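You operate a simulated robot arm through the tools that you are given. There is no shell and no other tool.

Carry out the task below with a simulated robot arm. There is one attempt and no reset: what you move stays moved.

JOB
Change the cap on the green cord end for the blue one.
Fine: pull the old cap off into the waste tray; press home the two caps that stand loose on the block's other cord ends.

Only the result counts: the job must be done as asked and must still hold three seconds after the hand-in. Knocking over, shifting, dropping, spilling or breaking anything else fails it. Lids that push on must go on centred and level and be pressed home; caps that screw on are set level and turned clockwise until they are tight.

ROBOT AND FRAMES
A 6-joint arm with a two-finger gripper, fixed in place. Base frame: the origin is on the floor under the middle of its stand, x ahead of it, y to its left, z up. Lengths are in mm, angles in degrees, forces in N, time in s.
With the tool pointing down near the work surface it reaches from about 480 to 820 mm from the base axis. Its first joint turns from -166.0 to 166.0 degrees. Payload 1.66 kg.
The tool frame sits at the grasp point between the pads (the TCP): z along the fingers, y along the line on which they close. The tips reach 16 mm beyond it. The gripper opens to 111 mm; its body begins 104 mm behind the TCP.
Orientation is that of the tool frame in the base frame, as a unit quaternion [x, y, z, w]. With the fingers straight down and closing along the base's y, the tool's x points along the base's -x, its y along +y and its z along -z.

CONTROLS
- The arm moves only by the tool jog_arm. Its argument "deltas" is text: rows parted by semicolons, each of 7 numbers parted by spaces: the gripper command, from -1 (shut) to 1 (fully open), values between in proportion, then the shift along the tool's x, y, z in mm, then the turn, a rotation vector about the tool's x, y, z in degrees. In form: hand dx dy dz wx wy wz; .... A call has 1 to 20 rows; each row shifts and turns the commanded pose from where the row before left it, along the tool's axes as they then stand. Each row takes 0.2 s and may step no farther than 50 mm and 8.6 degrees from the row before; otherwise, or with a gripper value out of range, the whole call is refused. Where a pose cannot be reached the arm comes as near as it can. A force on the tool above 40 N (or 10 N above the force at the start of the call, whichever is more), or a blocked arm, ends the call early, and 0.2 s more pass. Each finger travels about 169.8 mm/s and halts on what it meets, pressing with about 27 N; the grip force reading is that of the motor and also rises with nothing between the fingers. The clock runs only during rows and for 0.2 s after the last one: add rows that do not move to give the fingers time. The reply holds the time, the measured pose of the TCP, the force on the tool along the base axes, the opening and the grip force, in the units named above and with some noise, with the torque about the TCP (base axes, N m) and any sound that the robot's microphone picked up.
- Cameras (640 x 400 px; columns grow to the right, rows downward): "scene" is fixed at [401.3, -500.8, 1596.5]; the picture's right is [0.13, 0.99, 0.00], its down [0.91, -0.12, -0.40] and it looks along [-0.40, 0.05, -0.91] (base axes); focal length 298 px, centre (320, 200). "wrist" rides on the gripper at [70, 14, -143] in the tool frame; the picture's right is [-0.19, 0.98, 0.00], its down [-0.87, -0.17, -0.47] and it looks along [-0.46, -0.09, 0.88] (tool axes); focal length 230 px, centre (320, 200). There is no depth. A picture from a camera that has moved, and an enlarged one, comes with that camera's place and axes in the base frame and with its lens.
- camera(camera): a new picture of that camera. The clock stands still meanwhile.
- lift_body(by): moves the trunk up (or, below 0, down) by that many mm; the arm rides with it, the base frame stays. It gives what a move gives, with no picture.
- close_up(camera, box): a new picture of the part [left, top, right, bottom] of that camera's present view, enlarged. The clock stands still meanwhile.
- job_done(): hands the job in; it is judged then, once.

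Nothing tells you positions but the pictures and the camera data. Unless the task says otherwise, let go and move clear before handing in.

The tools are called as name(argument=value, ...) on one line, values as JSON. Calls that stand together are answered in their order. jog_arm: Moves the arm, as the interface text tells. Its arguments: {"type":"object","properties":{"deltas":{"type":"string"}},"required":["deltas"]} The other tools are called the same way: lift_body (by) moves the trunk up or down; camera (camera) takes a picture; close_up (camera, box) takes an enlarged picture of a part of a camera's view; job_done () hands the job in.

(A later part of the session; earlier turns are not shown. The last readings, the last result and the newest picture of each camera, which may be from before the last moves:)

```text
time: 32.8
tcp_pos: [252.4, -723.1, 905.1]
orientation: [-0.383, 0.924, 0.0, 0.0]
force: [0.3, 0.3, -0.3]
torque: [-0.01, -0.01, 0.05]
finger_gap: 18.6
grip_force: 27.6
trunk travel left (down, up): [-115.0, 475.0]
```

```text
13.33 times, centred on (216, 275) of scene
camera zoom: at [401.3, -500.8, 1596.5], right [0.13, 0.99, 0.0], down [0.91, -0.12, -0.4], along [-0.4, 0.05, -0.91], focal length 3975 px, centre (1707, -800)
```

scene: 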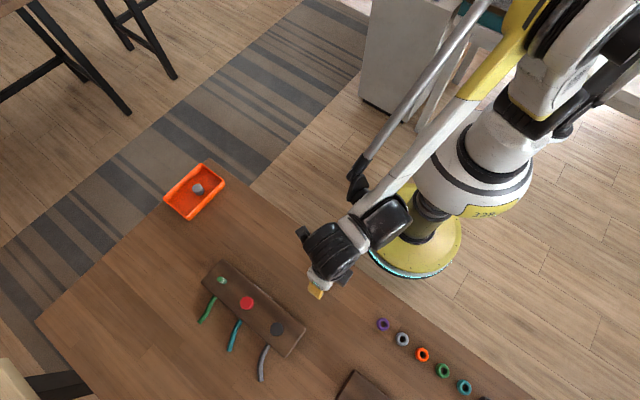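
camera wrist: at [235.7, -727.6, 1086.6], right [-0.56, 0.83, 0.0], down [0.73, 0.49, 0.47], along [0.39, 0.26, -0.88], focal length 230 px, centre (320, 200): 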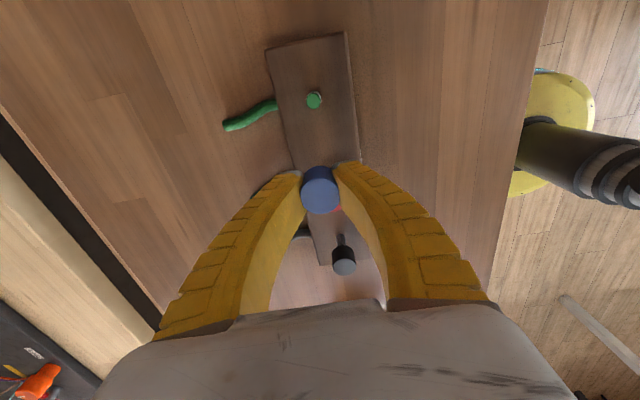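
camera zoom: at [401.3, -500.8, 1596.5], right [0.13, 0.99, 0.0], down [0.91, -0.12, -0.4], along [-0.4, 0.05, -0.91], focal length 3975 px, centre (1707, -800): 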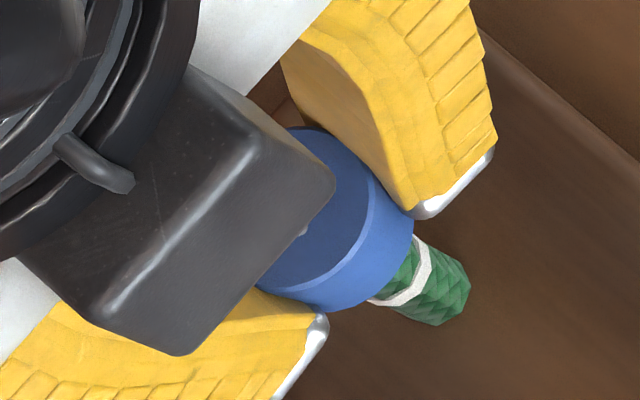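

The scene view shows the blue cap in line with the cord sideways. I'll lower in small steps and feel for contact and side forces.

jog_arm(deltas="-1 0 0 3 0 0 0; -1 0 0 3 0 0 0; -1 0 0 2 0 0 0; -1 0 0 0 0 0 0")

close_up(camera="scene", box=[204, 265, 236, 285])

close_up(camera="wrist", box=[288, 150, 352, 190])

```text
time: 33.8
tcp_pos: [252.1, -722.4, 895.2]
orientation: [-0.383, 0.924, 0.0, 0.0]
force: [0.6, -0.4, 0.1]
torque: [0.04, -0.02, -0.01]
finger_gap: 18.4
grip_force: 27.1
trunk travel left (down, up): [-115.0, 475.0]
```

```text
16.00 times, centred on (220, 275) of scene
camera zoom: at [401.3, -500.8, 1596.5], right [0.13, 0.99, 0.0], down [0.91, -0.12, -0.4], along [-0.4, 0.05, -0.91], focal length 4770 px, centre (1920, -1000)
```

zoom: 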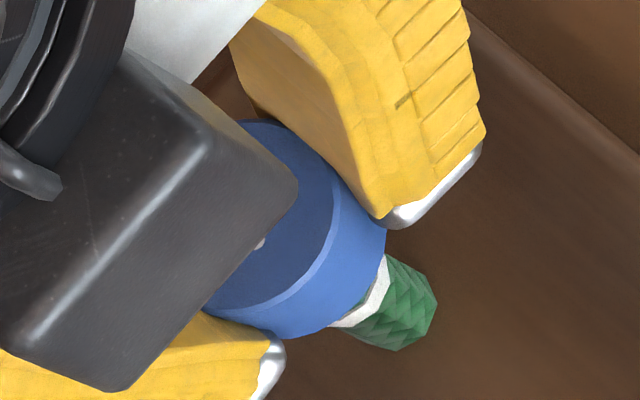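

```text
10.00 times, centred on (320, 170) of wrist
camera zoom: at [192.4, -763.6, 1040.5], right [-0.56, 0.83, 0.0], down [0.73, 0.49, 0.47], along [0.39, 0.26, -0.88], focal length 2301 px, centre (320, 500)
```

zoom: 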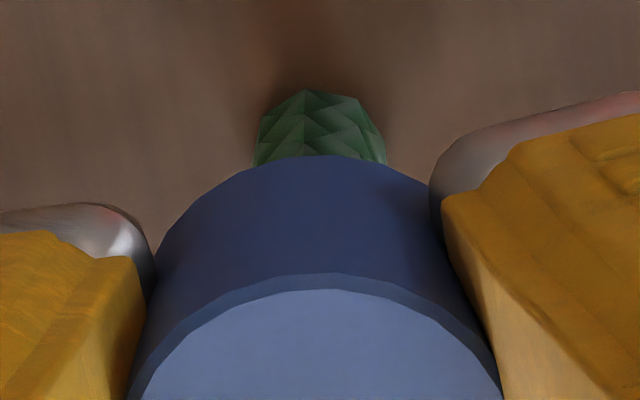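

The scene and wrist views both put the cap within about 1 mm of the cord axis. I'll continue down slowly, watching the forces.

jog_arm(deltas="-1 -0.3 0 2 0 0 0; -1 0 0 2 0 0 0; -1 0 0 0 0 0 0")

```text
time: 34.6
tcp_pos: [250.0, -721.5, 893.8]
orientation: [-0.383, 0.924, 0.0, 0.0]
force: [-0.3, 0.5, 0.4]
torque: [0.01, 0.01, -0.02]
finger_gap: 18.1
grip_force: 26.9
trunk travel left (down, up): [-115.0, 475.0]
```

jog_arm(deltas="-1 0 0 2 0 0 0; -1 0 0 2 0 0 0; -1 0 0 0 0 0 0")

```text
time: 35.4
tcp_pos: [252.6, -720.3, 888.8]
orientation: [-0.383, 0.924, 0.001, 0.0]
force: [1.7, 2.0, -0.9]
torque: [0.05, -0.02, 0.02]
finger_gap: 18.2
grip_force: 26.2
trunk travel left (down, up): [-115.0, 475.0]
```

jog_arm(deltas="-1 0 0 2 0 0 0; -1 0 0 0 0 0 0")

close_up(camera="scene", box=[204, 265, 236, 285])

close_up(camera="wrist", box=[288, 150, 352, 190])

```text
time: 36.0
tcp_pos: [252.8, -721.1, 886.6]
orientation: [-0.383, 0.924, 0.0, 0.0]
force: [0.9, 1.4, 1.4]
torque: [0.08, -0.05, 0.02]
finger_gap: 18.0
grip_force: 26.9
trunk travel left (down, up): [-115.0, 475.0]
```

```text
16.00 times, centred on (220, 275) of scene
camera zoom: at [401.3, -500.8, 1596.5], right [0.13, 0.99, 0.0], down [0.91, -0.12, -0.4], along [-0.4, 0.05, -0.91], focal length 4770 px, centre (1920, -1000)
```

zoom: 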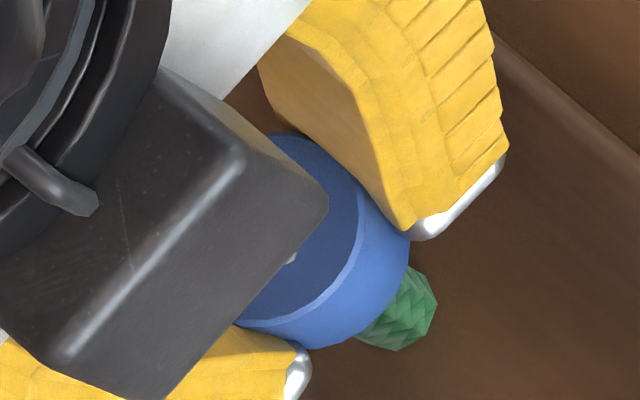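

```text
10.00 times, centred on (320, 170) of wrist
camera zoom: at [192.7, -762.7, 1031.2], right [-0.56, 0.83, 0.0], down [0.73, 0.49, 0.47], along [0.39, 0.26, -0.88], focal length 2301 px, centre (320, 500)
```

zoom: 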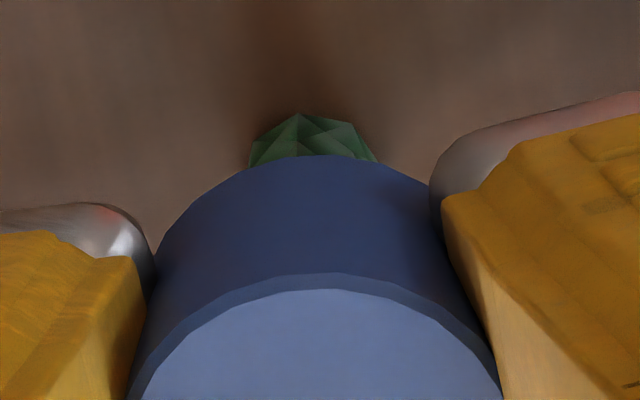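

The cap is now entering over the cord tip with only ~2 N side force. I'll nudge 0.3 mm to relieve that and keep lowering.

jog_arm(deltas="-1 -0.3 0 1.5 0 0 0; -1 0 0 1.5 0 0 0; -1 0 0 0 0 0 0")

```text
time: 36.8
tcp_pos: [252.8, -722.3, 885.5]
orientation: [-0.383, 0.924, 0.001, 0.001]
force: [-0.8, 0.3, -0.2]
torque: [0.02, 0.02, 0.01]
finger_gap: 18.2
grip_force: 26.4
trunk travel left (down, up): [-115.0, 475.0]
```

jog_arm(deltas="-1 0 0 1.5 0 0 0; -1 0 0 1.5 0 0 0; -1 0 0 0 0 0 0")

```text
time: 37.6
tcp_pos: [252.3, -720.8, 882.2]
orientation: [-0.383, 0.924, 0.0, 0.001]
force: [8.5, -0.5, 5.2]
torque: [-0.03, -0.16, -0.01]
finger_gap: 18.1
grip_force: 27.2
trunk travel left (down, up): [-115.0, 475.0]
```

close_up(camera="scene", box=[204, 265, 236, 285])

close_up(camera="wrist", box=[280, 150, 360, 200])

```text
16.00 times, centred on (220, 275) of scene
camera zoom: at [401.3, -500.8, 1596.5], right [0.13, 0.99, 0.0], down [0.91, -0.12, -0.4], along [-0.4, 0.05, -0.91], focal length 4770 px, centre (1920, -1000)
```

zoom: 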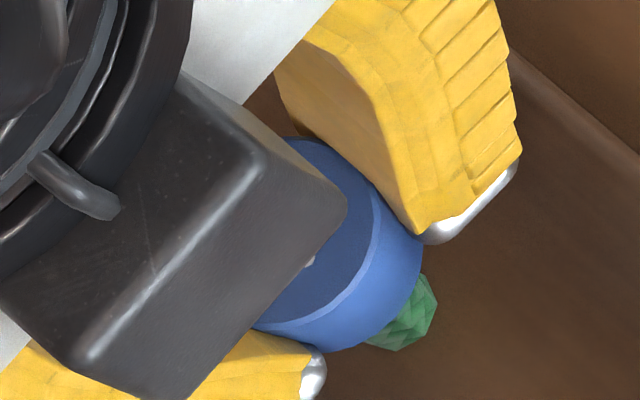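

```text
8.00 times, centred on (320, 175) of wrist
camera zoom: at [192.3, -762.3, 1025.2], right [-0.56, 0.83, 0.0], down [0.73, 0.49, 0.47], along [0.39, 0.26, -0.88], focal length 1841 px, centre (320, 400)
```

zoom: 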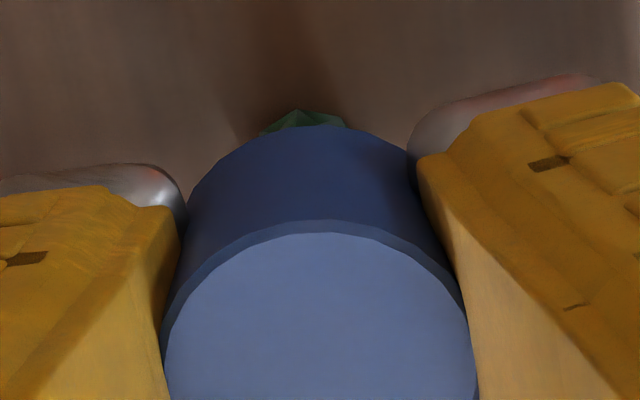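

The cap is about 1.5–2 mm off sideways now (the arm drifted), matching the side force. I'll ease up slightly, shift, and re-check.

jog_arm(deltas="-1 0 0 -1.5 0 0 0; -1 -0.4 -1.3 0 0 0 0; -1 0 0 0 0 0 0")

close_up(camera="wrist", box=[280, 150, 360, 200])

```text
time: 38.4
tcp_pos: [252.4, -722.4, 883.2]
orientation: [-0.382, 0.924, -0.001, -0.001]
force: [5.3, 6.8, -3.8]
torque: [0.06, -0.05, 0.03]
finger_gap: 17.9
grip_force: 27.2
trunk travel left (down, up): [-115.0, 475.0]
```

```text
8.00 times, centred on (320, 175) of wrist
camera zoom: at [192.7, -763.1, 1026.7], right [-0.56, 0.83, 0.0], down [0.73, 0.49, 0.47], along [0.39, 0.26, -0.88], focal length 1841 px, centre (320, 400)
```

zoom: 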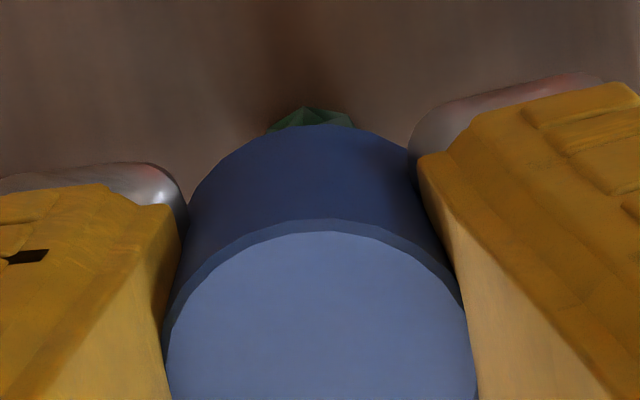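

The cap has engaged the cord (slight tension when easing up). The remaining side force is along −tool x, so I shift 1 mm that way.

jog_arm(deltas="-1 -1 0.1 0 0 0 0; -1 0 0 0 0 0 0")

```text
time: 39.0
tcp_pos: [252.5, -722.7, 884.0]
orientation: [-0.383, 0.924, 0.0, 0.0]
force: [0.4, 0.4, 1.1]
torque: [-0.04, 0.01, -0.01]
finger_gap: 18.0
grip_force: 27.1
trunk travel left (down, up): [-115.0, 475.0]
```

Side force is gone. Now pressing down gently along the cord.

jog_arm(deltas="-1 0 0 1.5 0 0 0; -1 0 0 1 0 0 0; -1 0 0 0 0 0 0")

```text
time: 39.8
tcp_pos: [254.6, -723.0, 881.1]
orientation: [-0.382, 0.924, -0.001, 0.0]
force: [1.1, -0.2, 0.8]
torque: [0.01, 0.0, 0.04]
finger_gap: 18.2
grip_force: 27.4
trunk travel left (down, up): [-115.0, 475.0]
```

jog_arm(deltas="-1 0 0 1.5 0 0 0; -1 0 0 1 0 0 0; -1 0 0 0 0 0 0")

close_up(camera="wrist", box=[280, 150, 360, 200])

close_up(camera="scene", box=[204, 265, 236, 285])

```text
time: 40.6
tcp_pos: [253.3, -722.0, 878.6]
orientation: [-0.383, 0.924, 0.0, 0.0]
force: [0.3, 0.1, 1.1]
torque: [0.0, -0.01, 0.0]
finger_gap: 17.9
grip_force: 26.7
trunk travel left (down, up): [-115.0, 475.0]
```

```text
8.00 times, centred on (320, 175) of wrist
camera zoom: at [193.7, -763.2, 1022.5], right [-0.56, 0.83, 0.0], down [0.73, 0.49, 0.47], along [0.39, 0.26, -0.88], focal length 1841 px, centre (320, 400)
```

zoom: 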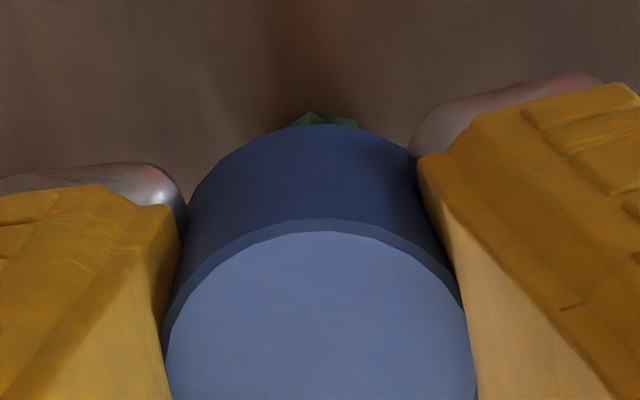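

```text
16.00 times, centred on (220, 275) of scene
camera zoom: at [401.3, -500.8, 1596.5], right [0.13, 0.99, 0.0], down [0.91, -0.12, -0.4], along [-0.4, 0.05, -0.91], focal length 4770 px, centre (1920, -1000)
```

zoom: 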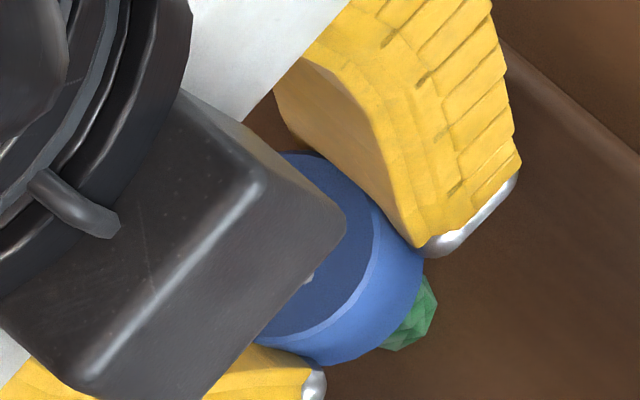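

The cap slides on with almost no resistance and is now near the old cap's height. I continue in 1 mm steps to feel the seat.

jog_arm(deltas="-1 0 0 1 0 0 0; -1 0 0 1 0 0 0; -1 0 0 0 0 0 0")

```text
time: 41.4
tcp_pos: [253.2, -722.5, 875.2]
orientation: [-0.383, 0.924, -0.002, 0.0]
force: [-0.1, 0.4, 0.5]
torque: [-0.05, 0.0, -0.02]
finger_gap: 18.0
grip_force: 27.4
trunk travel left (down, up): [-115.0, 475.0]
```

jog_arm(deltas="-1 0 0 1 0 0 0; -1 0 0 1 0 0 0; -1 0 0 0 0 0 0")

close_up(camera="wrist", box=[280, 150, 360, 200])

close_up(camera="scene", box=[204, 265, 236, 285])

```text
time: 42.2
tcp_pos: [252.6, -721.5, 874.4]
orientation: [-0.383, 0.924, -0.001, 0.0]
force: [0.5, -1.3, 2.9]
torque: [0.0, -0.01, -0.07]
finger_gap: 17.7
grip_force: 27.0
trunk travel left (down, up): [-115.0, 475.0]
```

```text
8.00 times, centred on (320, 175) of wrist
camera zoom: at [193.3, -762.7, 1018.1], right [-0.56, 0.83, 0.0], down [0.73, 0.49, 0.47], along [0.39, 0.26, -0.88], focal length 1841 px, centre (320, 400)
```

zoom: 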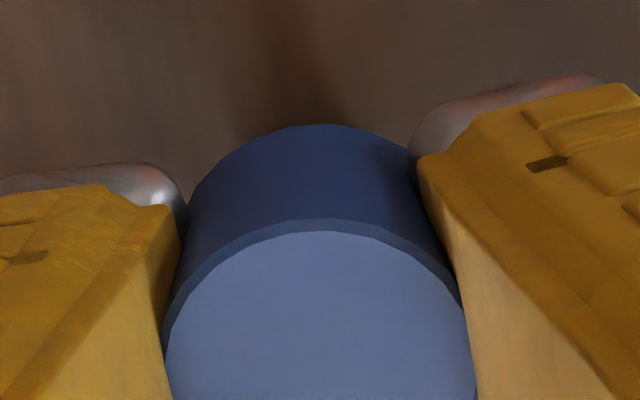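

```text
16.00 times, centred on (220, 275) of scene
camera zoom: at [401.3, -500.8, 1596.5], right [0.13, 0.99, 0.0], down [0.91, -0.12, -0.4], along [-0.4, 0.05, -0.91], focal length 4770 px, centre (1920, -1000)
```

zoom: 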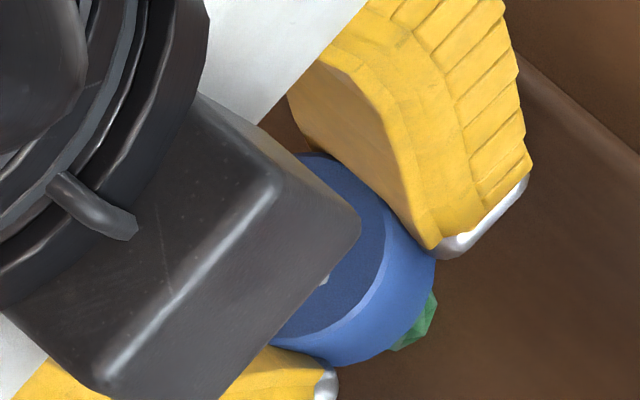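

The cap rides down with the gripper with very little force so far. I'll compare with the loose red and black caps in the scene view for height reference.

close_up(camera="scene", box=[233, 293, 265, 313])

close_up(camera="scene", box=[262, 319, 294, 339])

camera(camera="wrist")

```text
16.00 times, centred on (249, 303) of scene
camera zoom: at [401.3, -500.8, 1596.5], right [0.13, 0.99, 0.0], down [0.91, -0.12, -0.4], along [-0.4, 0.05, -0.91], focal length 4770 px, centre (1456, -1448)
```

zoom: 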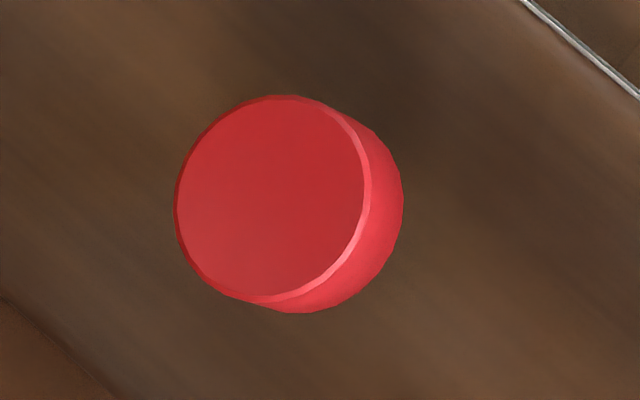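

```text
16.00 times, centred on (278, 329) of scene
camera zoom: at [401.3, -500.8, 1596.5], right [0.13, 0.99, 0.0], down [0.91, -0.12, -0.4], along [-0.4, 0.05, -0.91], focal length 4770 px, centre (992, -1864)
```

zoom: 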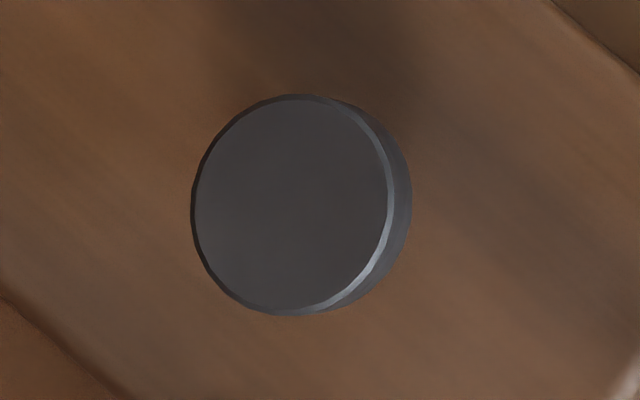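

```text
taken
camera wrist: at [193.3, -762.7, 1018.1], right [-0.56, 0.83, 0.0], down [0.73, 0.49, 0.47], along [0.39, 0.26, -0.88], focal length 230 px, centre (320, 200)
```

wrist: 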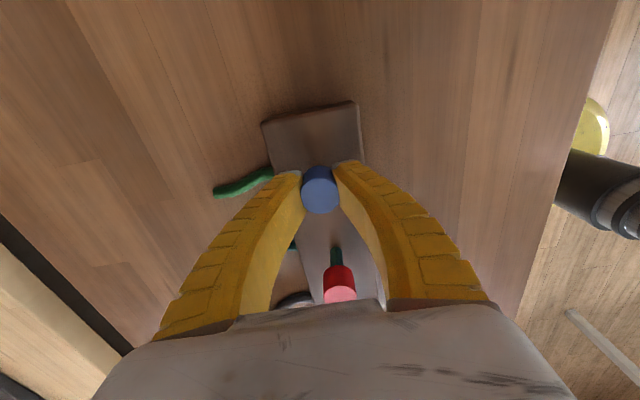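

Continuing to press down 1 mm at a time, watching for the force to rise at the seat.

jog_arm(deltas="-1 0 0 1 0 0 0; -1 0 0 0 0 0 0")

```text
time: 42.8
tcp_pos: [252.3, -721.7, 874.8]
orientation: [-0.383, 0.924, -0.001, -0.001]
force: [-1.3, -1.8, 7.1]
torque: [0.03, 0.02, 0.01]
finger_gap: 17.9
grip_force: 26.6
trunk travel left (down, up): [-115.0, 475.0]
```

jog_arm(deltas="-1 0 0 1 0 0 0; -1 0 0 1 0 0 0; -1 0 0 0 0 0 0")

```text
time: 43.6
tcp_pos: [253.1, -721.5, 872.5]
orientation: [-0.382, 0.924, -0.001, 0.0]
force: [-0.6, 0.0, 17.3]
torque: [-0.03, -0.04, -0.01]
finger_gap: 18.9
grip_force: 27.0
trunk travel left (down, up): [-115.0, 475.0]
```

jog_arm(deltas="-1 0 0 1 0 0 0; -1 0 0 1 0 0 0; -1 0 0 0 0 0 0")

close_up(camera="wrist", box=[280, 150, 360, 200])

close_up(camera="scene", box=[204, 265, 236, 285])

```text
time: 44.4
tcp_pos: [253.2, -721.5, 870.1]
orientation: [-0.382, 0.924, -0.001, -0.001]
force: [-2.3, -2.0, 18.0]
torque: [0.0, 0.0, 0.0]
finger_gap: 21.0
grip_force: 27.2
trunk travel left (down, up): [-115.0, 475.0]
```

```text
8.00 times, centred on (320, 175) of wrist
camera zoom: at [193.9, -761.6, 1014.3], right [-0.56, 0.83, 0.0], down [0.73, 0.49, 0.47], along [0.39, 0.26, -0.88], focal length 1841 px, centre (320, 400)
```

zoom: 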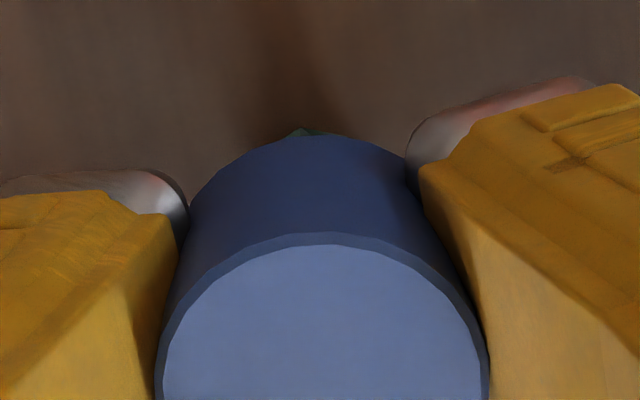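

```text
16.00 times, centred on (220, 275) of scene
camera zoom: at [401.3, -500.8, 1596.5], right [0.13, 0.99, 0.0], down [0.91, -0.12, -0.4], along [-0.4, 0.05, -0.91], focal length 4770 px, centre (1920, -1000)
```

zoom: 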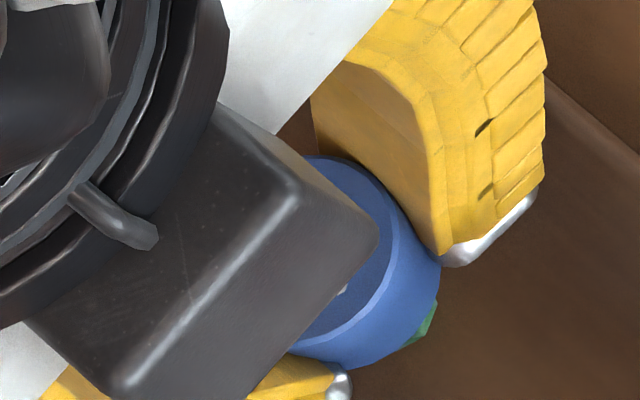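

At ~18 N the fingers slip on the cap; by size in the image its top is now about z≈875, the same as the old seated cap. I'll let go, rise, close the fingers and press from above to seat it fully.

jog_arm(deltas="-0.8 0 0 -1 0 0 0; -0.6 0 0 0 0 0 0; -0.4 0 0 0 0 0 0; -0.2 0 0 0 0 0 0; 0 0 0 0 0 0 0; 0 0 0 0 0 0 0; 0 0 0 -15 0 0 0; 0 0 0 -20 0 0 0; 0 0 0 0 0 0 0")

close_up(camera="wrist", box=[240, 110, 400, 210])

close_up(camera="scene", box=[204, 265, 236, 285])

```text
time: 46.4
tcp_pos: [252.3, -722.1, 903.8]
orientation: [-0.382, 0.924, 0.0, 0.0]
force: [-0.4, -0.1, 0.5]
torque: [-0.04, -0.02, -0.04]
finger_gap: 57.6
grip_force: 1.2
trunk travel left (down, up): [-115.0, 475.0]
```

```text
4.00 times, centred on (320, 160) of wrist
camera zoom: at [194.3, -762.5, 1048.4], right [-0.56, 0.83, 0.0], down [0.73, 0.49, 0.47], along [0.39, 0.26, -0.88], focal length 920 px, centre (320, 360)
```

zoom: 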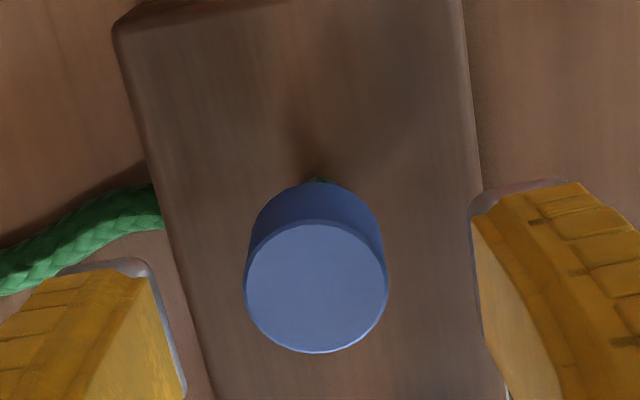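

```text
16.00 times, centred on (220, 275) of scene
camera zoom: at [401.3, -500.8, 1596.5], right [0.13, 0.99, 0.0], down [0.91, -0.12, -0.4], along [-0.4, 0.05, -0.91], focal length 4770 px, centre (1920, -1000)
```

zoom: 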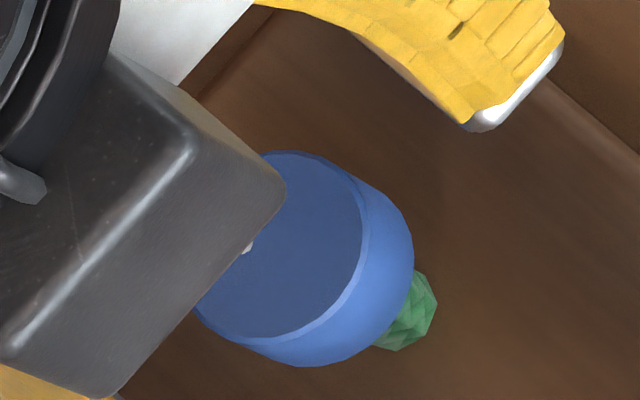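

After release the cap has sprung back up to about z≈885 (same as the other loose caps), standing centred and level. So it needs a firm press from above: I rise, close the fingers fully, and look at the fingertips first.

jog_arm(deltas="0 0 0 -15 0 0 0; 0 0 0 -15 0 0 0; -0.5 0 0 0 0 0 0; -1 0 0 0 0 0 0; -1 0 0 0 0 0 0; -1 0 0 0 0 0 0")

close_up(camera="wrist", box=[240, 110, 400, 210])

close_up(camera="scene", box=[192, 255, 256, 295])

```text
time: 47.8
tcp_pos: [252.7, -722.9, 934.9]
orientation: [-0.382, 0.924, 0.0, 0.001]
force: [0.3, -0.3, -0.5]
torque: [0.01, 0.0, -0.03]
finger_gap: 0.1
grip_force: 27.2
trunk travel left (down, up): [-115.0, 475.0]
```

```text
4.00 times, centred on (320, 160) of wrist
camera zoom: at [193.6, -763.9, 1079.6], right [-0.56, 0.83, 0.0], down [0.73, 0.49, 0.47], along [0.39, 0.26, -0.88], focal length 920 px, centre (320, 360)
```

zoom: 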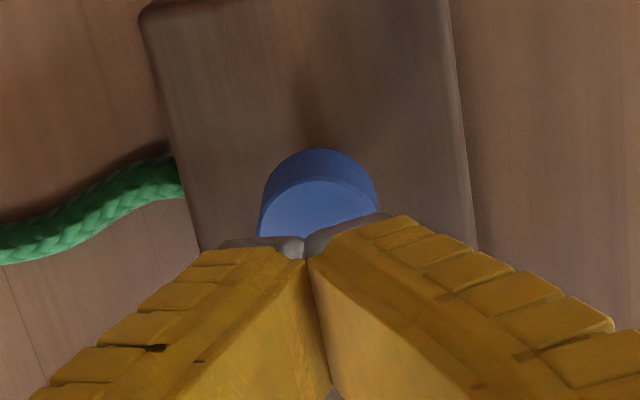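

```text
10.00 times, centred on (224, 275) of scene
camera zoom: at [401.3, -500.8, 1596.5], right [0.13, 0.99, 0.0], down [0.91, -0.12, -0.4], along [-0.4, 0.05, -0.91], focal length 2982 px, centre (1280, -550)
```

zoom: 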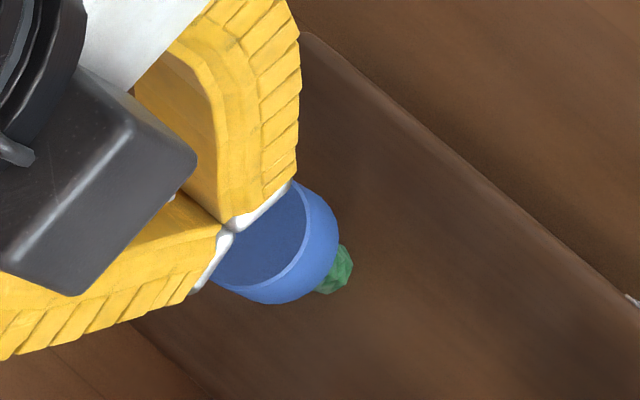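

The closed tips make a broad flat end centred on the tool axis. I'll go down over the cap and press from above in small steps.

jog_arm(deltas="-1 -1 -0.6 10 0 0 0; -1 0 0 10 0 0 0; -1 0 0 4 0 0 0; -1 0 0 2 0 0 0; -1 0 0 0 0 0 0")

close_up(camera="scene", box=[192, 255, 256, 295])

```text
time: 49.0
tcp_pos: [253.7, -722.6, 910.6]
orientation: [-0.383, 0.924, 0.0, 0.0]
force: [-0.8, 0.0, 0.9]
torque: [-0.01, 0.01, 0.0]
finger_gap: 0.0
grip_force: 27.2
trunk travel left (down, up): [-115.0, 475.0]
```

```text
10.00 times, centred on (224, 275) of scene
camera zoom: at [401.3, -500.8, 1596.5], right [0.13, 0.99, 0.0], down [0.91, -0.12, -0.4], along [-0.4, 0.05, -0.91], focal length 2982 px, centre (1280, -550)
```

zoom: 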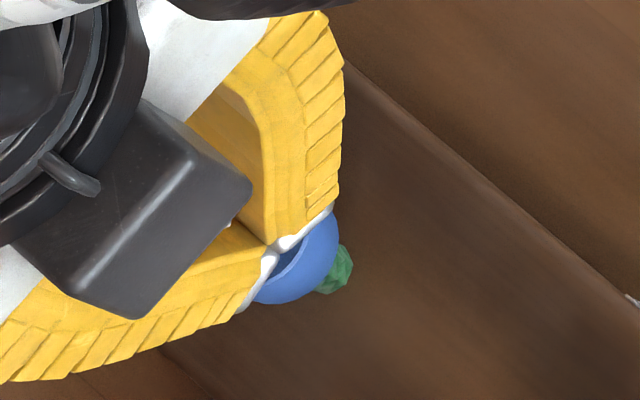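

jog_arm(deltas="-1 0 0 2 0 0 0; -1 0 0 2 0 0 0; -1 0 0 2 0 0 0; -1 0 0 1 0 0 0; -1 0 0 0 0 0 0")

```text
time: 50.2
tcp_pos: [255.0, -723.2, 902.6]
orientation: [-0.383, 0.924, 0.0, 0.0]
force: [0.8, -0.5, 0.4]
torque: [0.0, 0.02, 0.0]
finger_gap: 0.0
grip_force: 26.8
trunk travel left (down, up): [-115.0, 475.0]
```

jog_arm(deltas="-1 0 0 1 0 0 0; -1 0 0 1 0 0 0; -1 0 0 1 0 0 0; -1 0 0 0 0 0 0")

close_up(camera="scene", box=[204, 265, 236, 285])

close_up(camera="wrist", box=[240, 110, 400, 210])

```text
time: 51.2
tcp_pos: [254.3, -721.2, 899.0]
orientation: [-0.383, 0.924, 0.0, 0.001]
force: [-0.1, -1.0, 1.6]
torque: [0.03, 0.01, 0.03]
finger_gap: 6.2
grip_force: 26.4
trunk travel left (down, up): [-115.0, 475.0]
```

```text
16.00 times, centred on (220, 275) of scene
camera zoom: at [401.3, -500.8, 1596.5], right [0.13, 0.99, 0.0], down [0.91, -0.12, -0.4], along [-0.4, 0.05, -0.91], focal length 4770 px, centre (1920, -1000)
```

zoom: 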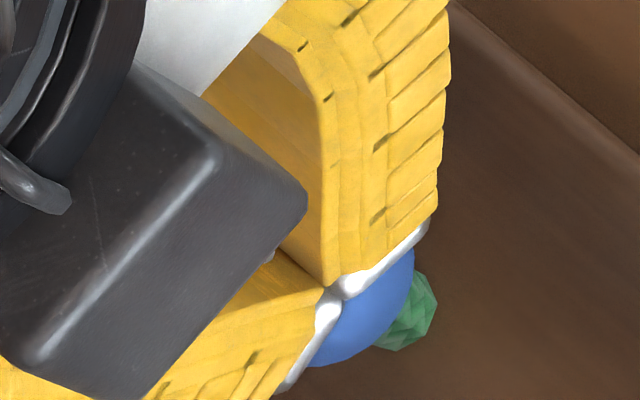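

```text
4.00 times, centred on (320, 160) of wrist
camera zoom: at [194.7, -761.6, 1043.1], right [-0.56, 0.83, 0.0], down [0.73, 0.49, 0.47], along [0.39, 0.26, -0.88], focal length 920 px, centre (320, 360)
```

zoom: 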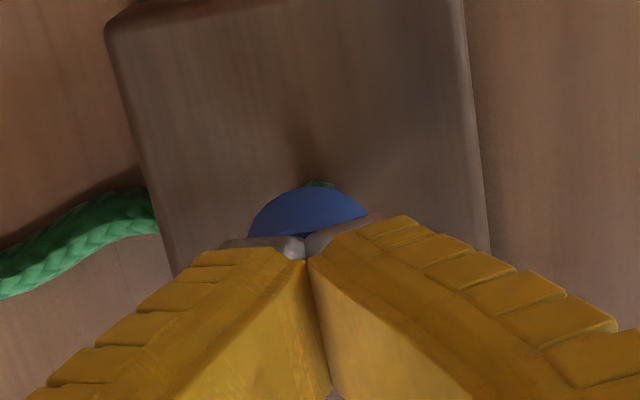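

The tips are just touching the cap top. I'll press on in 1 mm steps and watch force and finger gap.

jog_arm(deltas="-1 0 0 1 0 0 0; -1 0 0 1 0 0 0; -1 0 0 0 0 0 0")

```text
time: 52.0
tcp_pos: [253.5, -721.3, 896.5]
orientation: [-0.383, 0.924, -0.001, 0.0]
force: [-0.2, 0.1, 1.2]
torque: [0.0, -0.01, -0.01]
finger_gap: 5.8
grip_force: 26.8
trunk travel left (down, up): [-115.0, 475.0]
```

jog_arm(deltas="-1 0 0 1 0 0 0; -1 0 0 1 0 0 0; -1 0 0 1 0 0 0; -1 0 0 0 0 0 0")

close_up(camera="scene", box=[204, 265, 236, 285])

close_up(camera="wrist", box=[240, 110, 400, 210])

```text
time: 53.0
tcp_pos: [255.7, -722.7, 893.5]
orientation: [-0.383, 0.924, 0.0, 0.0]
force: [1.1, 0.0, -0.1]
torque: [0.02, 0.01, 0.02]
finger_gap: 0.0
grip_force: 27.1
trunk travel left (down, up): [-115.0, 475.0]
```

```text
16.00 times, centred on (220, 275) of scene
camera zoom: at [401.3, -500.8, 1596.5], right [0.13, 0.99, 0.0], down [0.91, -0.12, -0.4], along [-0.4, 0.05, -0.91], focal length 4770 px, centre (1920, -1000)
```

zoom: 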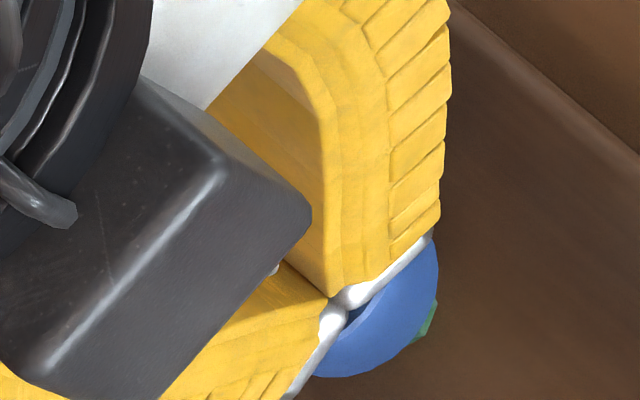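

```text
4.00 times, centred on (320, 160) of wrist
camera zoom: at [195.2, -762.8, 1037.6], right [-0.56, 0.83, 0.0], down [0.73, 0.49, 0.47], along [0.39, 0.26, -0.88], focal length 920 px, centre (320, 360)
```

zoom: 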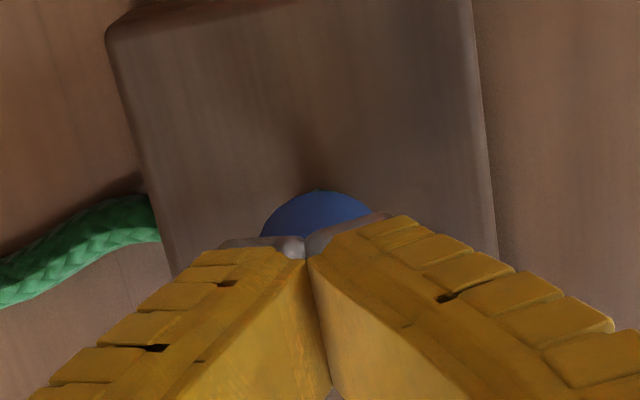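

The cap has slid down about 10 mm under the light push. I'll keep pressing until it meets a firm stop.

jog_arm(deltas="-1 0 0 1 0 0 0; -1 0 0 1 0 0 0; -1 0 0 1 0 0 0; -1 0 0 0 0 0 0")

```text
time: 54.0
tcp_pos: [253.5, -721.2, 890.9]
orientation: [-0.382, 0.924, -0.001, -0.001]
force: [-0.5, -0.8, 7.3]
torque: [0.0, -0.01, 0.0]
finger_gap: 5.9
grip_force: 26.6
trunk travel left (down, up): [-115.0, 475.0]
```

jog_arm(deltas="-1 0 0 1 0 0 0; -1 0 0 1 0 0 0; -1 0 0 1 0 0 0; -1 0 0 0 0 0 0")

```text
time: 55.0
tcp_pos: [251.9, -720.7, 888.2]
orientation: [-0.383, 0.924, -0.001, 0.0]
force: [-2.5, -2.3, 16.2]
torque: [-0.03, 0.08, -0.01]
finger_gap: 6.0
grip_force: 27.3
trunk travel left (down, up): [-115.0, 475.0]
```

jog_arm(deltas="-1 0 0 1 0 0 0; -1 0 0 1 0 0 0; -1 0 0 0 0 0 0")

close_up(camera="scene", box=[204, 265, 236, 285])

close_up(camera="wrist", box=[240, 110, 400, 210])

```text
time: 55.8
tcp_pos: [254.7, -721.4, 886.7]
orientation: [-0.383, 0.924, 0.0, -0.001]
force: [-3.5, -5.0, 18.6]
torque: [-0.04, 0.0, -0.03]
finger_gap: 5.8
grip_force: 26.9
trunk travel left (down, up): [-115.0, 475.0]
```

```text
16.00 times, centred on (220, 275) of scene
camera zoom: at [401.3, -500.8, 1596.5], right [0.13, 0.99, 0.0], down [0.91, -0.12, -0.4], along [-0.4, 0.05, -0.91], focal length 4770 px, centre (1920, -1000)
```

zoom: 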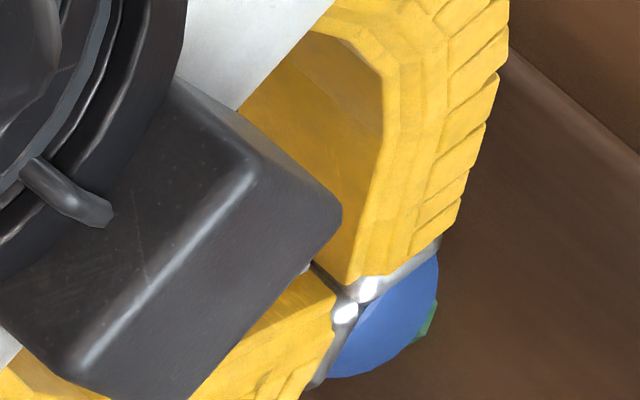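

```text
4.00 times, centred on (320, 160) of wrist
camera zoom: at [194.1, -761.2, 1030.9], right [-0.56, 0.83, 0.0], down [0.73, 0.49, 0.47], along [0.39, 0.26, -0.88], focal length 920 px, centre (320, 360)
```

zoom: 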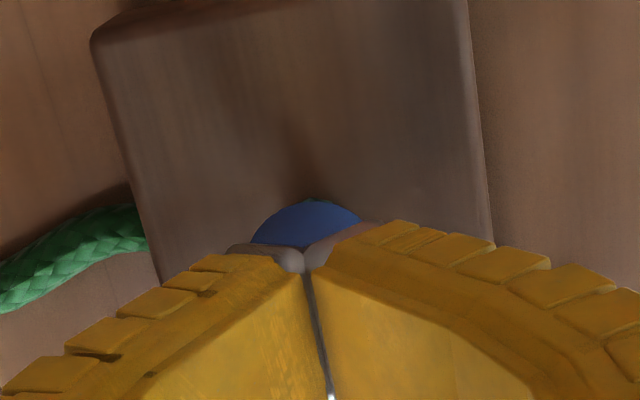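

The cap is against a firm stop. I'll add a bit more force to be sure, then lift and compare its height with the old cap's.

jog_arm(deltas="-1 0 0 1 0 0 0; -1 0 0 1 0 0 0; -1 0 0 1 0 0 0; -1 0 0 0 0 0 0")

```text
time: 56.8
tcp_pos: [253.9, -719.9, 883.8]
orientation: [-0.383, 0.924, 0.0, 0.0]
force: [-4.8, -2.6, 21.2]
torque: [-0.07, 0.0, -0.01]
finger_gap: 6.0
grip_force: 27.4
trunk travel left (down, up): [-115.0, 475.0]
```

The fingers are flexing rather than adding force. I'll lift off and measure the cap.

jog_arm(deltas="-1 0 0 -4 0 0 0; -1 0 0 -6 0 0 0; -1 0 0 -10 0 0 0; -1 0 0 -15 0 0 0; -1 0 0 -15 0 0 0; 0 0 0 0 0 0 0; 0 0 0 0 0 0 0")

close_up(camera="wrist", box=[240, 90, 400, 190])

close_up(camera="scene", box=[204, 265, 236, 285])

camera(camera="wrist")

```text
time: 58.4
tcp_pos: [254.9, -723.0, 932.0]
orientation: [-0.382, 0.924, -0.001, -0.001]
force: [-0.1, 0.6, -0.6]
torque: [0.01, 0.02, 0.03]
finger_gap: 57.7
grip_force: 1.2
trunk travel left (down, up): [-115.0, 475.0]
```

```text
4.00 times, centred on (320, 140) of wrist
camera zoom: at [195.5, -762.6, 1075.7], right [-0.56, 0.83, 0.0], down [0.73, 0.49, 0.47], along [0.39, 0.26, -0.88], focal length 920 px, centre (320, 440)
```

zoom: 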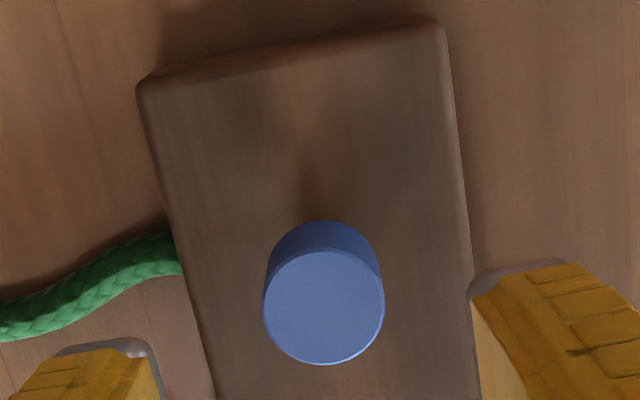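

```text
16.00 times, centred on (220, 275) of scene
camera zoom: at [401.3, -500.8, 1596.5], right [0.13, 0.99, 0.0], down [0.91, -0.12, -0.4], along [-0.4, 0.05, -0.91], focal length 4770 px, centre (1920, -1000)
```

zoom: 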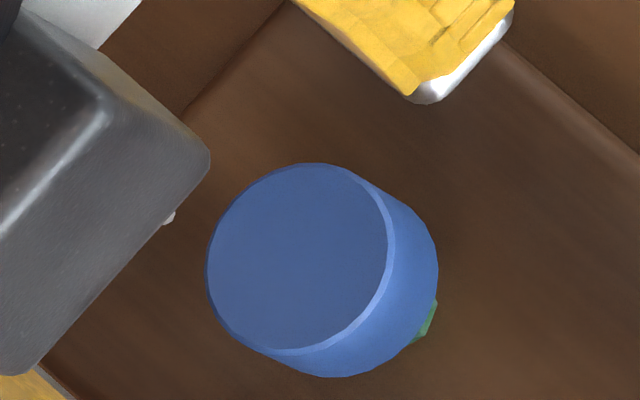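

```text
taken
camera wrist: at [195.5, -762.6, 1075.7], right [-0.56, 0.83, 0.0], down [0.73, 0.49, 0.47], along [0.39, 0.26, -0.88], focal length 230 px, centre (320, 200)
```

wrist: 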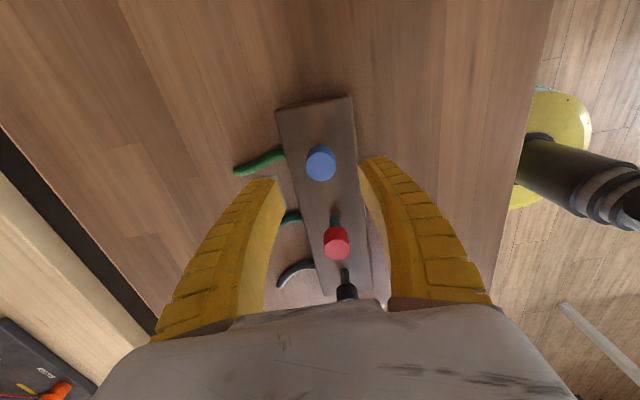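

The blue cap now sits at the same place and height (≈254,-722, top ≈877) as the old seated cap did. Next is the red cap; I'll zoom on red and black to set the press positions.

close_up(camera="wrist", box=[256, 200, 416, 300])

```text
4.00 times, centred on (336, 250) of wrist
camera zoom: at [195.5, -762.6, 1075.7], right [-0.56, 0.83, 0.0], down [0.73, 0.49, 0.47], along [0.39, 0.26, -0.88], focal length 920 px, centre (256, 0)
```

zoom: 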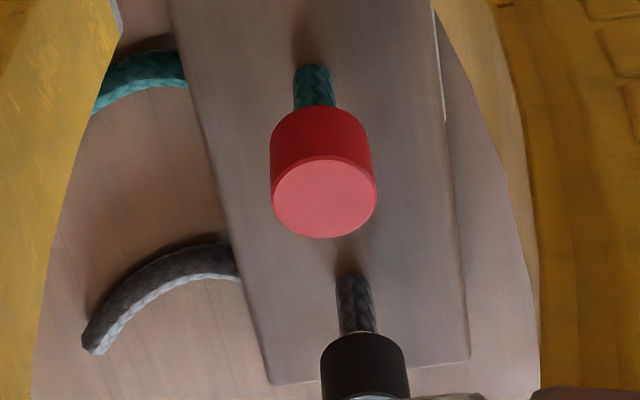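

Red's top is at about (318.5,-658,885). I move over it with fingers closed and press it down the same way.

jog_arm(deltas="0 -30.3 0.3 0 0 0 0; -0.4 -30.3 0.3 0 0 0 0; -1 -30.3 0.3 0 0 0 0; -1 0 0 0 0 0 0; -1 0 0 10 0 0 0; -1 0 0 5 0 0 0; -1 0 0 0 0 0 0")

close_up(camera="wrist", box=[240, 110, 400, 210])

close_up(camera="scene", box=[217, 283, 281, 323])

```text
time: 60.0
tcp_pos: [316.7, -657.5, 917.5]
orientation: [-0.382, 0.924, 0.0, 0.0]
force: [-0.4, -0.9, 0.2]
torque: [-0.03, 0.03, -0.01]
finger_gap: 0.2
grip_force: 27.2
trunk travel left (down, up): [-115.0, 475.0]
```

```text
4.00 times, centred on (320, 160) of wrist
camera zoom: at [257.4, -698.8, 1061.8], right [-0.56, 0.83, 0.0], down [0.73, 0.49, 0.47], along [0.39, 0.26, -0.88], focal length 920 px, centre (320, 360)
```

zoom: 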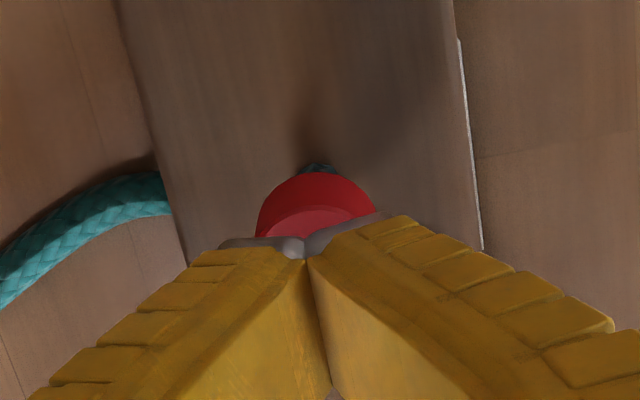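

```text
10.00 times, centred on (249, 303) of scene
camera zoom: at [401.3, -500.8, 1596.5], right [0.13, 0.99, 0.0], down [0.91, -0.12, -0.4], along [-0.4, 0.05, -0.91], focal length 2982 px, centre (1030, -830)
```

zoom: 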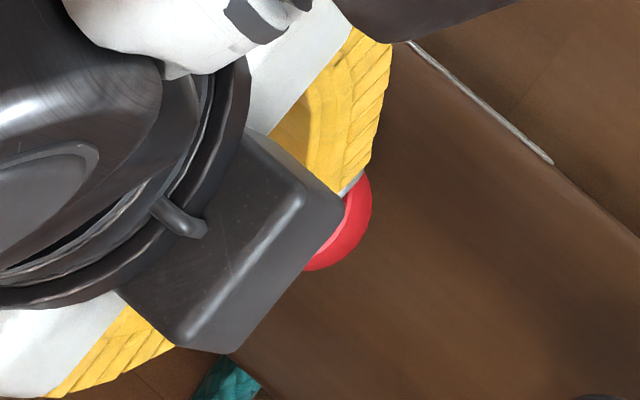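

jog_arm(deltas="-1 -2 -0.6 5 0 0 0; -1 0 0 5 0 0 0; -1 0 0 4 0 0 0; -1 0 0 2 0 0 0; -1 0 0 1 0 0 0; -1 0 0 1 0 0 0; -1 0 0 0 0 0 0")

close_up(camera="wrist", box=[240, 110, 400, 210])

```text
time: 61.6
tcp_pos: [318.7, -654.6, 900.7]
orientation: [-0.382, 0.924, 0.0, 0.0]
force: [-0.1, -0.6, 1.5]
torque: [-0.01, -0.02, 0.0]
finger_gap: 0.2
grip_force: 26.8
trunk travel left (down, up): [-115.0, 475.0]
```

```text
4.00 times, centred on (320, 160) of wrist
camera zoom: at [259.9, -696.3, 1044.7], right [-0.56, 0.83, 0.0], down [0.73, 0.49, 0.47], along [0.39, 0.26, -0.88], focal length 920 px, centre (320, 360)
```

zoom: 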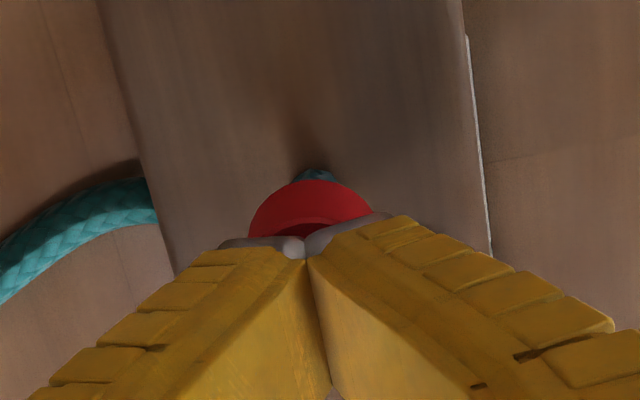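

jog_arm(deltas="-1 0 0 -2 0 0 0; -1 0.6 -1.1 0 0 0 0; -1 0 0 1.5 0 0 0; -1 0 0 1 0 0 0; -1 0 0 1 0 0 0; -1 0 0 1 0 0 0; -1 0 0 0 0 0 0")

close_up(camera="wrist", box=[240, 110, 400, 210])

```text
time: 63.2
tcp_pos: [319.6, -656.3, 898.0]
orientation: [-0.383, 0.924, -0.001, 0.0]
force: [0.6, 1.2, 5.2]
torque: [0.01, -0.01, 0.01]
finger_gap: 6.1
grip_force: 27.0
trunk travel left (down, up): [-115.0, 475.0]
```

```text
4.00 times, centred on (320, 160) of wrist
camera zoom: at [260.3, -697.9, 1042.4], right [-0.56, 0.83, 0.0], down [0.73, 0.49, 0.47], along [0.39, 0.26, -0.88], focal length 920 px, centre (320, 360)
```

zoom: 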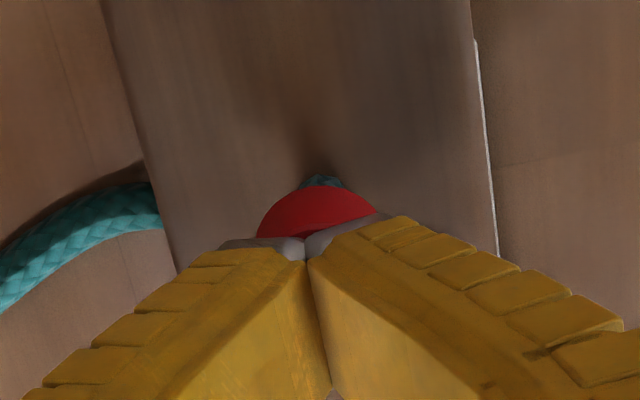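

Centred and touching at 5 N. Continue pressing red down.

jog_arm(deltas="-1 0 0 1 0 0 0; -1 0 0 1 0 0 0; -1 0 0 1 0 0 0; -1 0 0 0 0 0 0")

```text
time: 64.2
tcp_pos: [319.7, -657.2, 894.2]
orientation: [-0.383, 0.924, 0.0, -0.001]
force: [0.0, -1.3, 0.6]
torque: [0.0, 0.01, -0.03]
finger_gap: 0.0
grip_force: 27.0
trunk travel left (down, up): [-115.0, 475.0]
```

jog_arm(deltas="-1 0 0 1 0 0 0; -1 0 0 1 0 0 0; -1 0 0 1 0 0 0; -1 0 0 0 0 0 0")

```text
time: 65.2
tcp_pos: [318.9, -657.1, 891.3]
orientation: [-0.383, 0.924, 0.0, 0.0]
force: [0.6, 0.7, 1.0]
torque: [-0.01, -0.01, 0.03]
finger_gap: 5.9
grip_force: 27.0
trunk travel left (down, up): [-115.0, 475.0]
```

jog_arm(deltas="-1 0 0 1 0 0 0; -1 0 0 1 0 0 0; -1 0 0 1 0 0 0; -1 0 0 0 0 0 0")

close_up(camera="wrist", box=[240, 110, 400, 210])

```text
time: 66.2
tcp_pos: [319.3, -656.6, 888.8]
orientation: [-0.383, 0.924, -0.002, -0.001]
force: [-1.1, -4.9, 14.4]
torque: [-0.03, 0.03, -0.02]
finger_gap: 6.1
grip_force: 26.6
trunk travel left (down, up): [-115.0, 475.0]
```

```text
4.00 times, centred on (320, 160) of wrist
camera zoom: at [259.6, -697.0, 1032.4], right [-0.56, 0.83, 0.0], down [0.73, 0.49, 0.47], along [0.39, 0.26, -0.88], focal length 920 px, centre (320, 360)
```

zoom: 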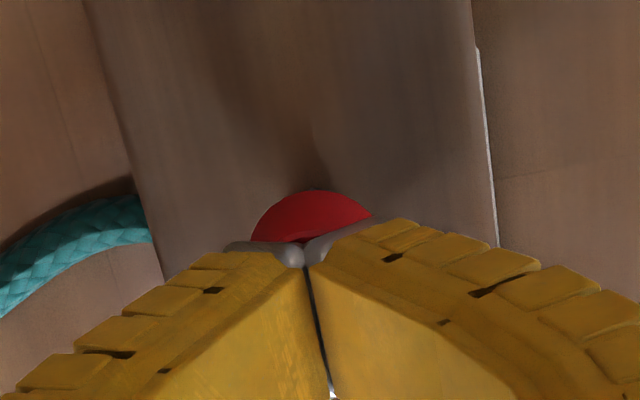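

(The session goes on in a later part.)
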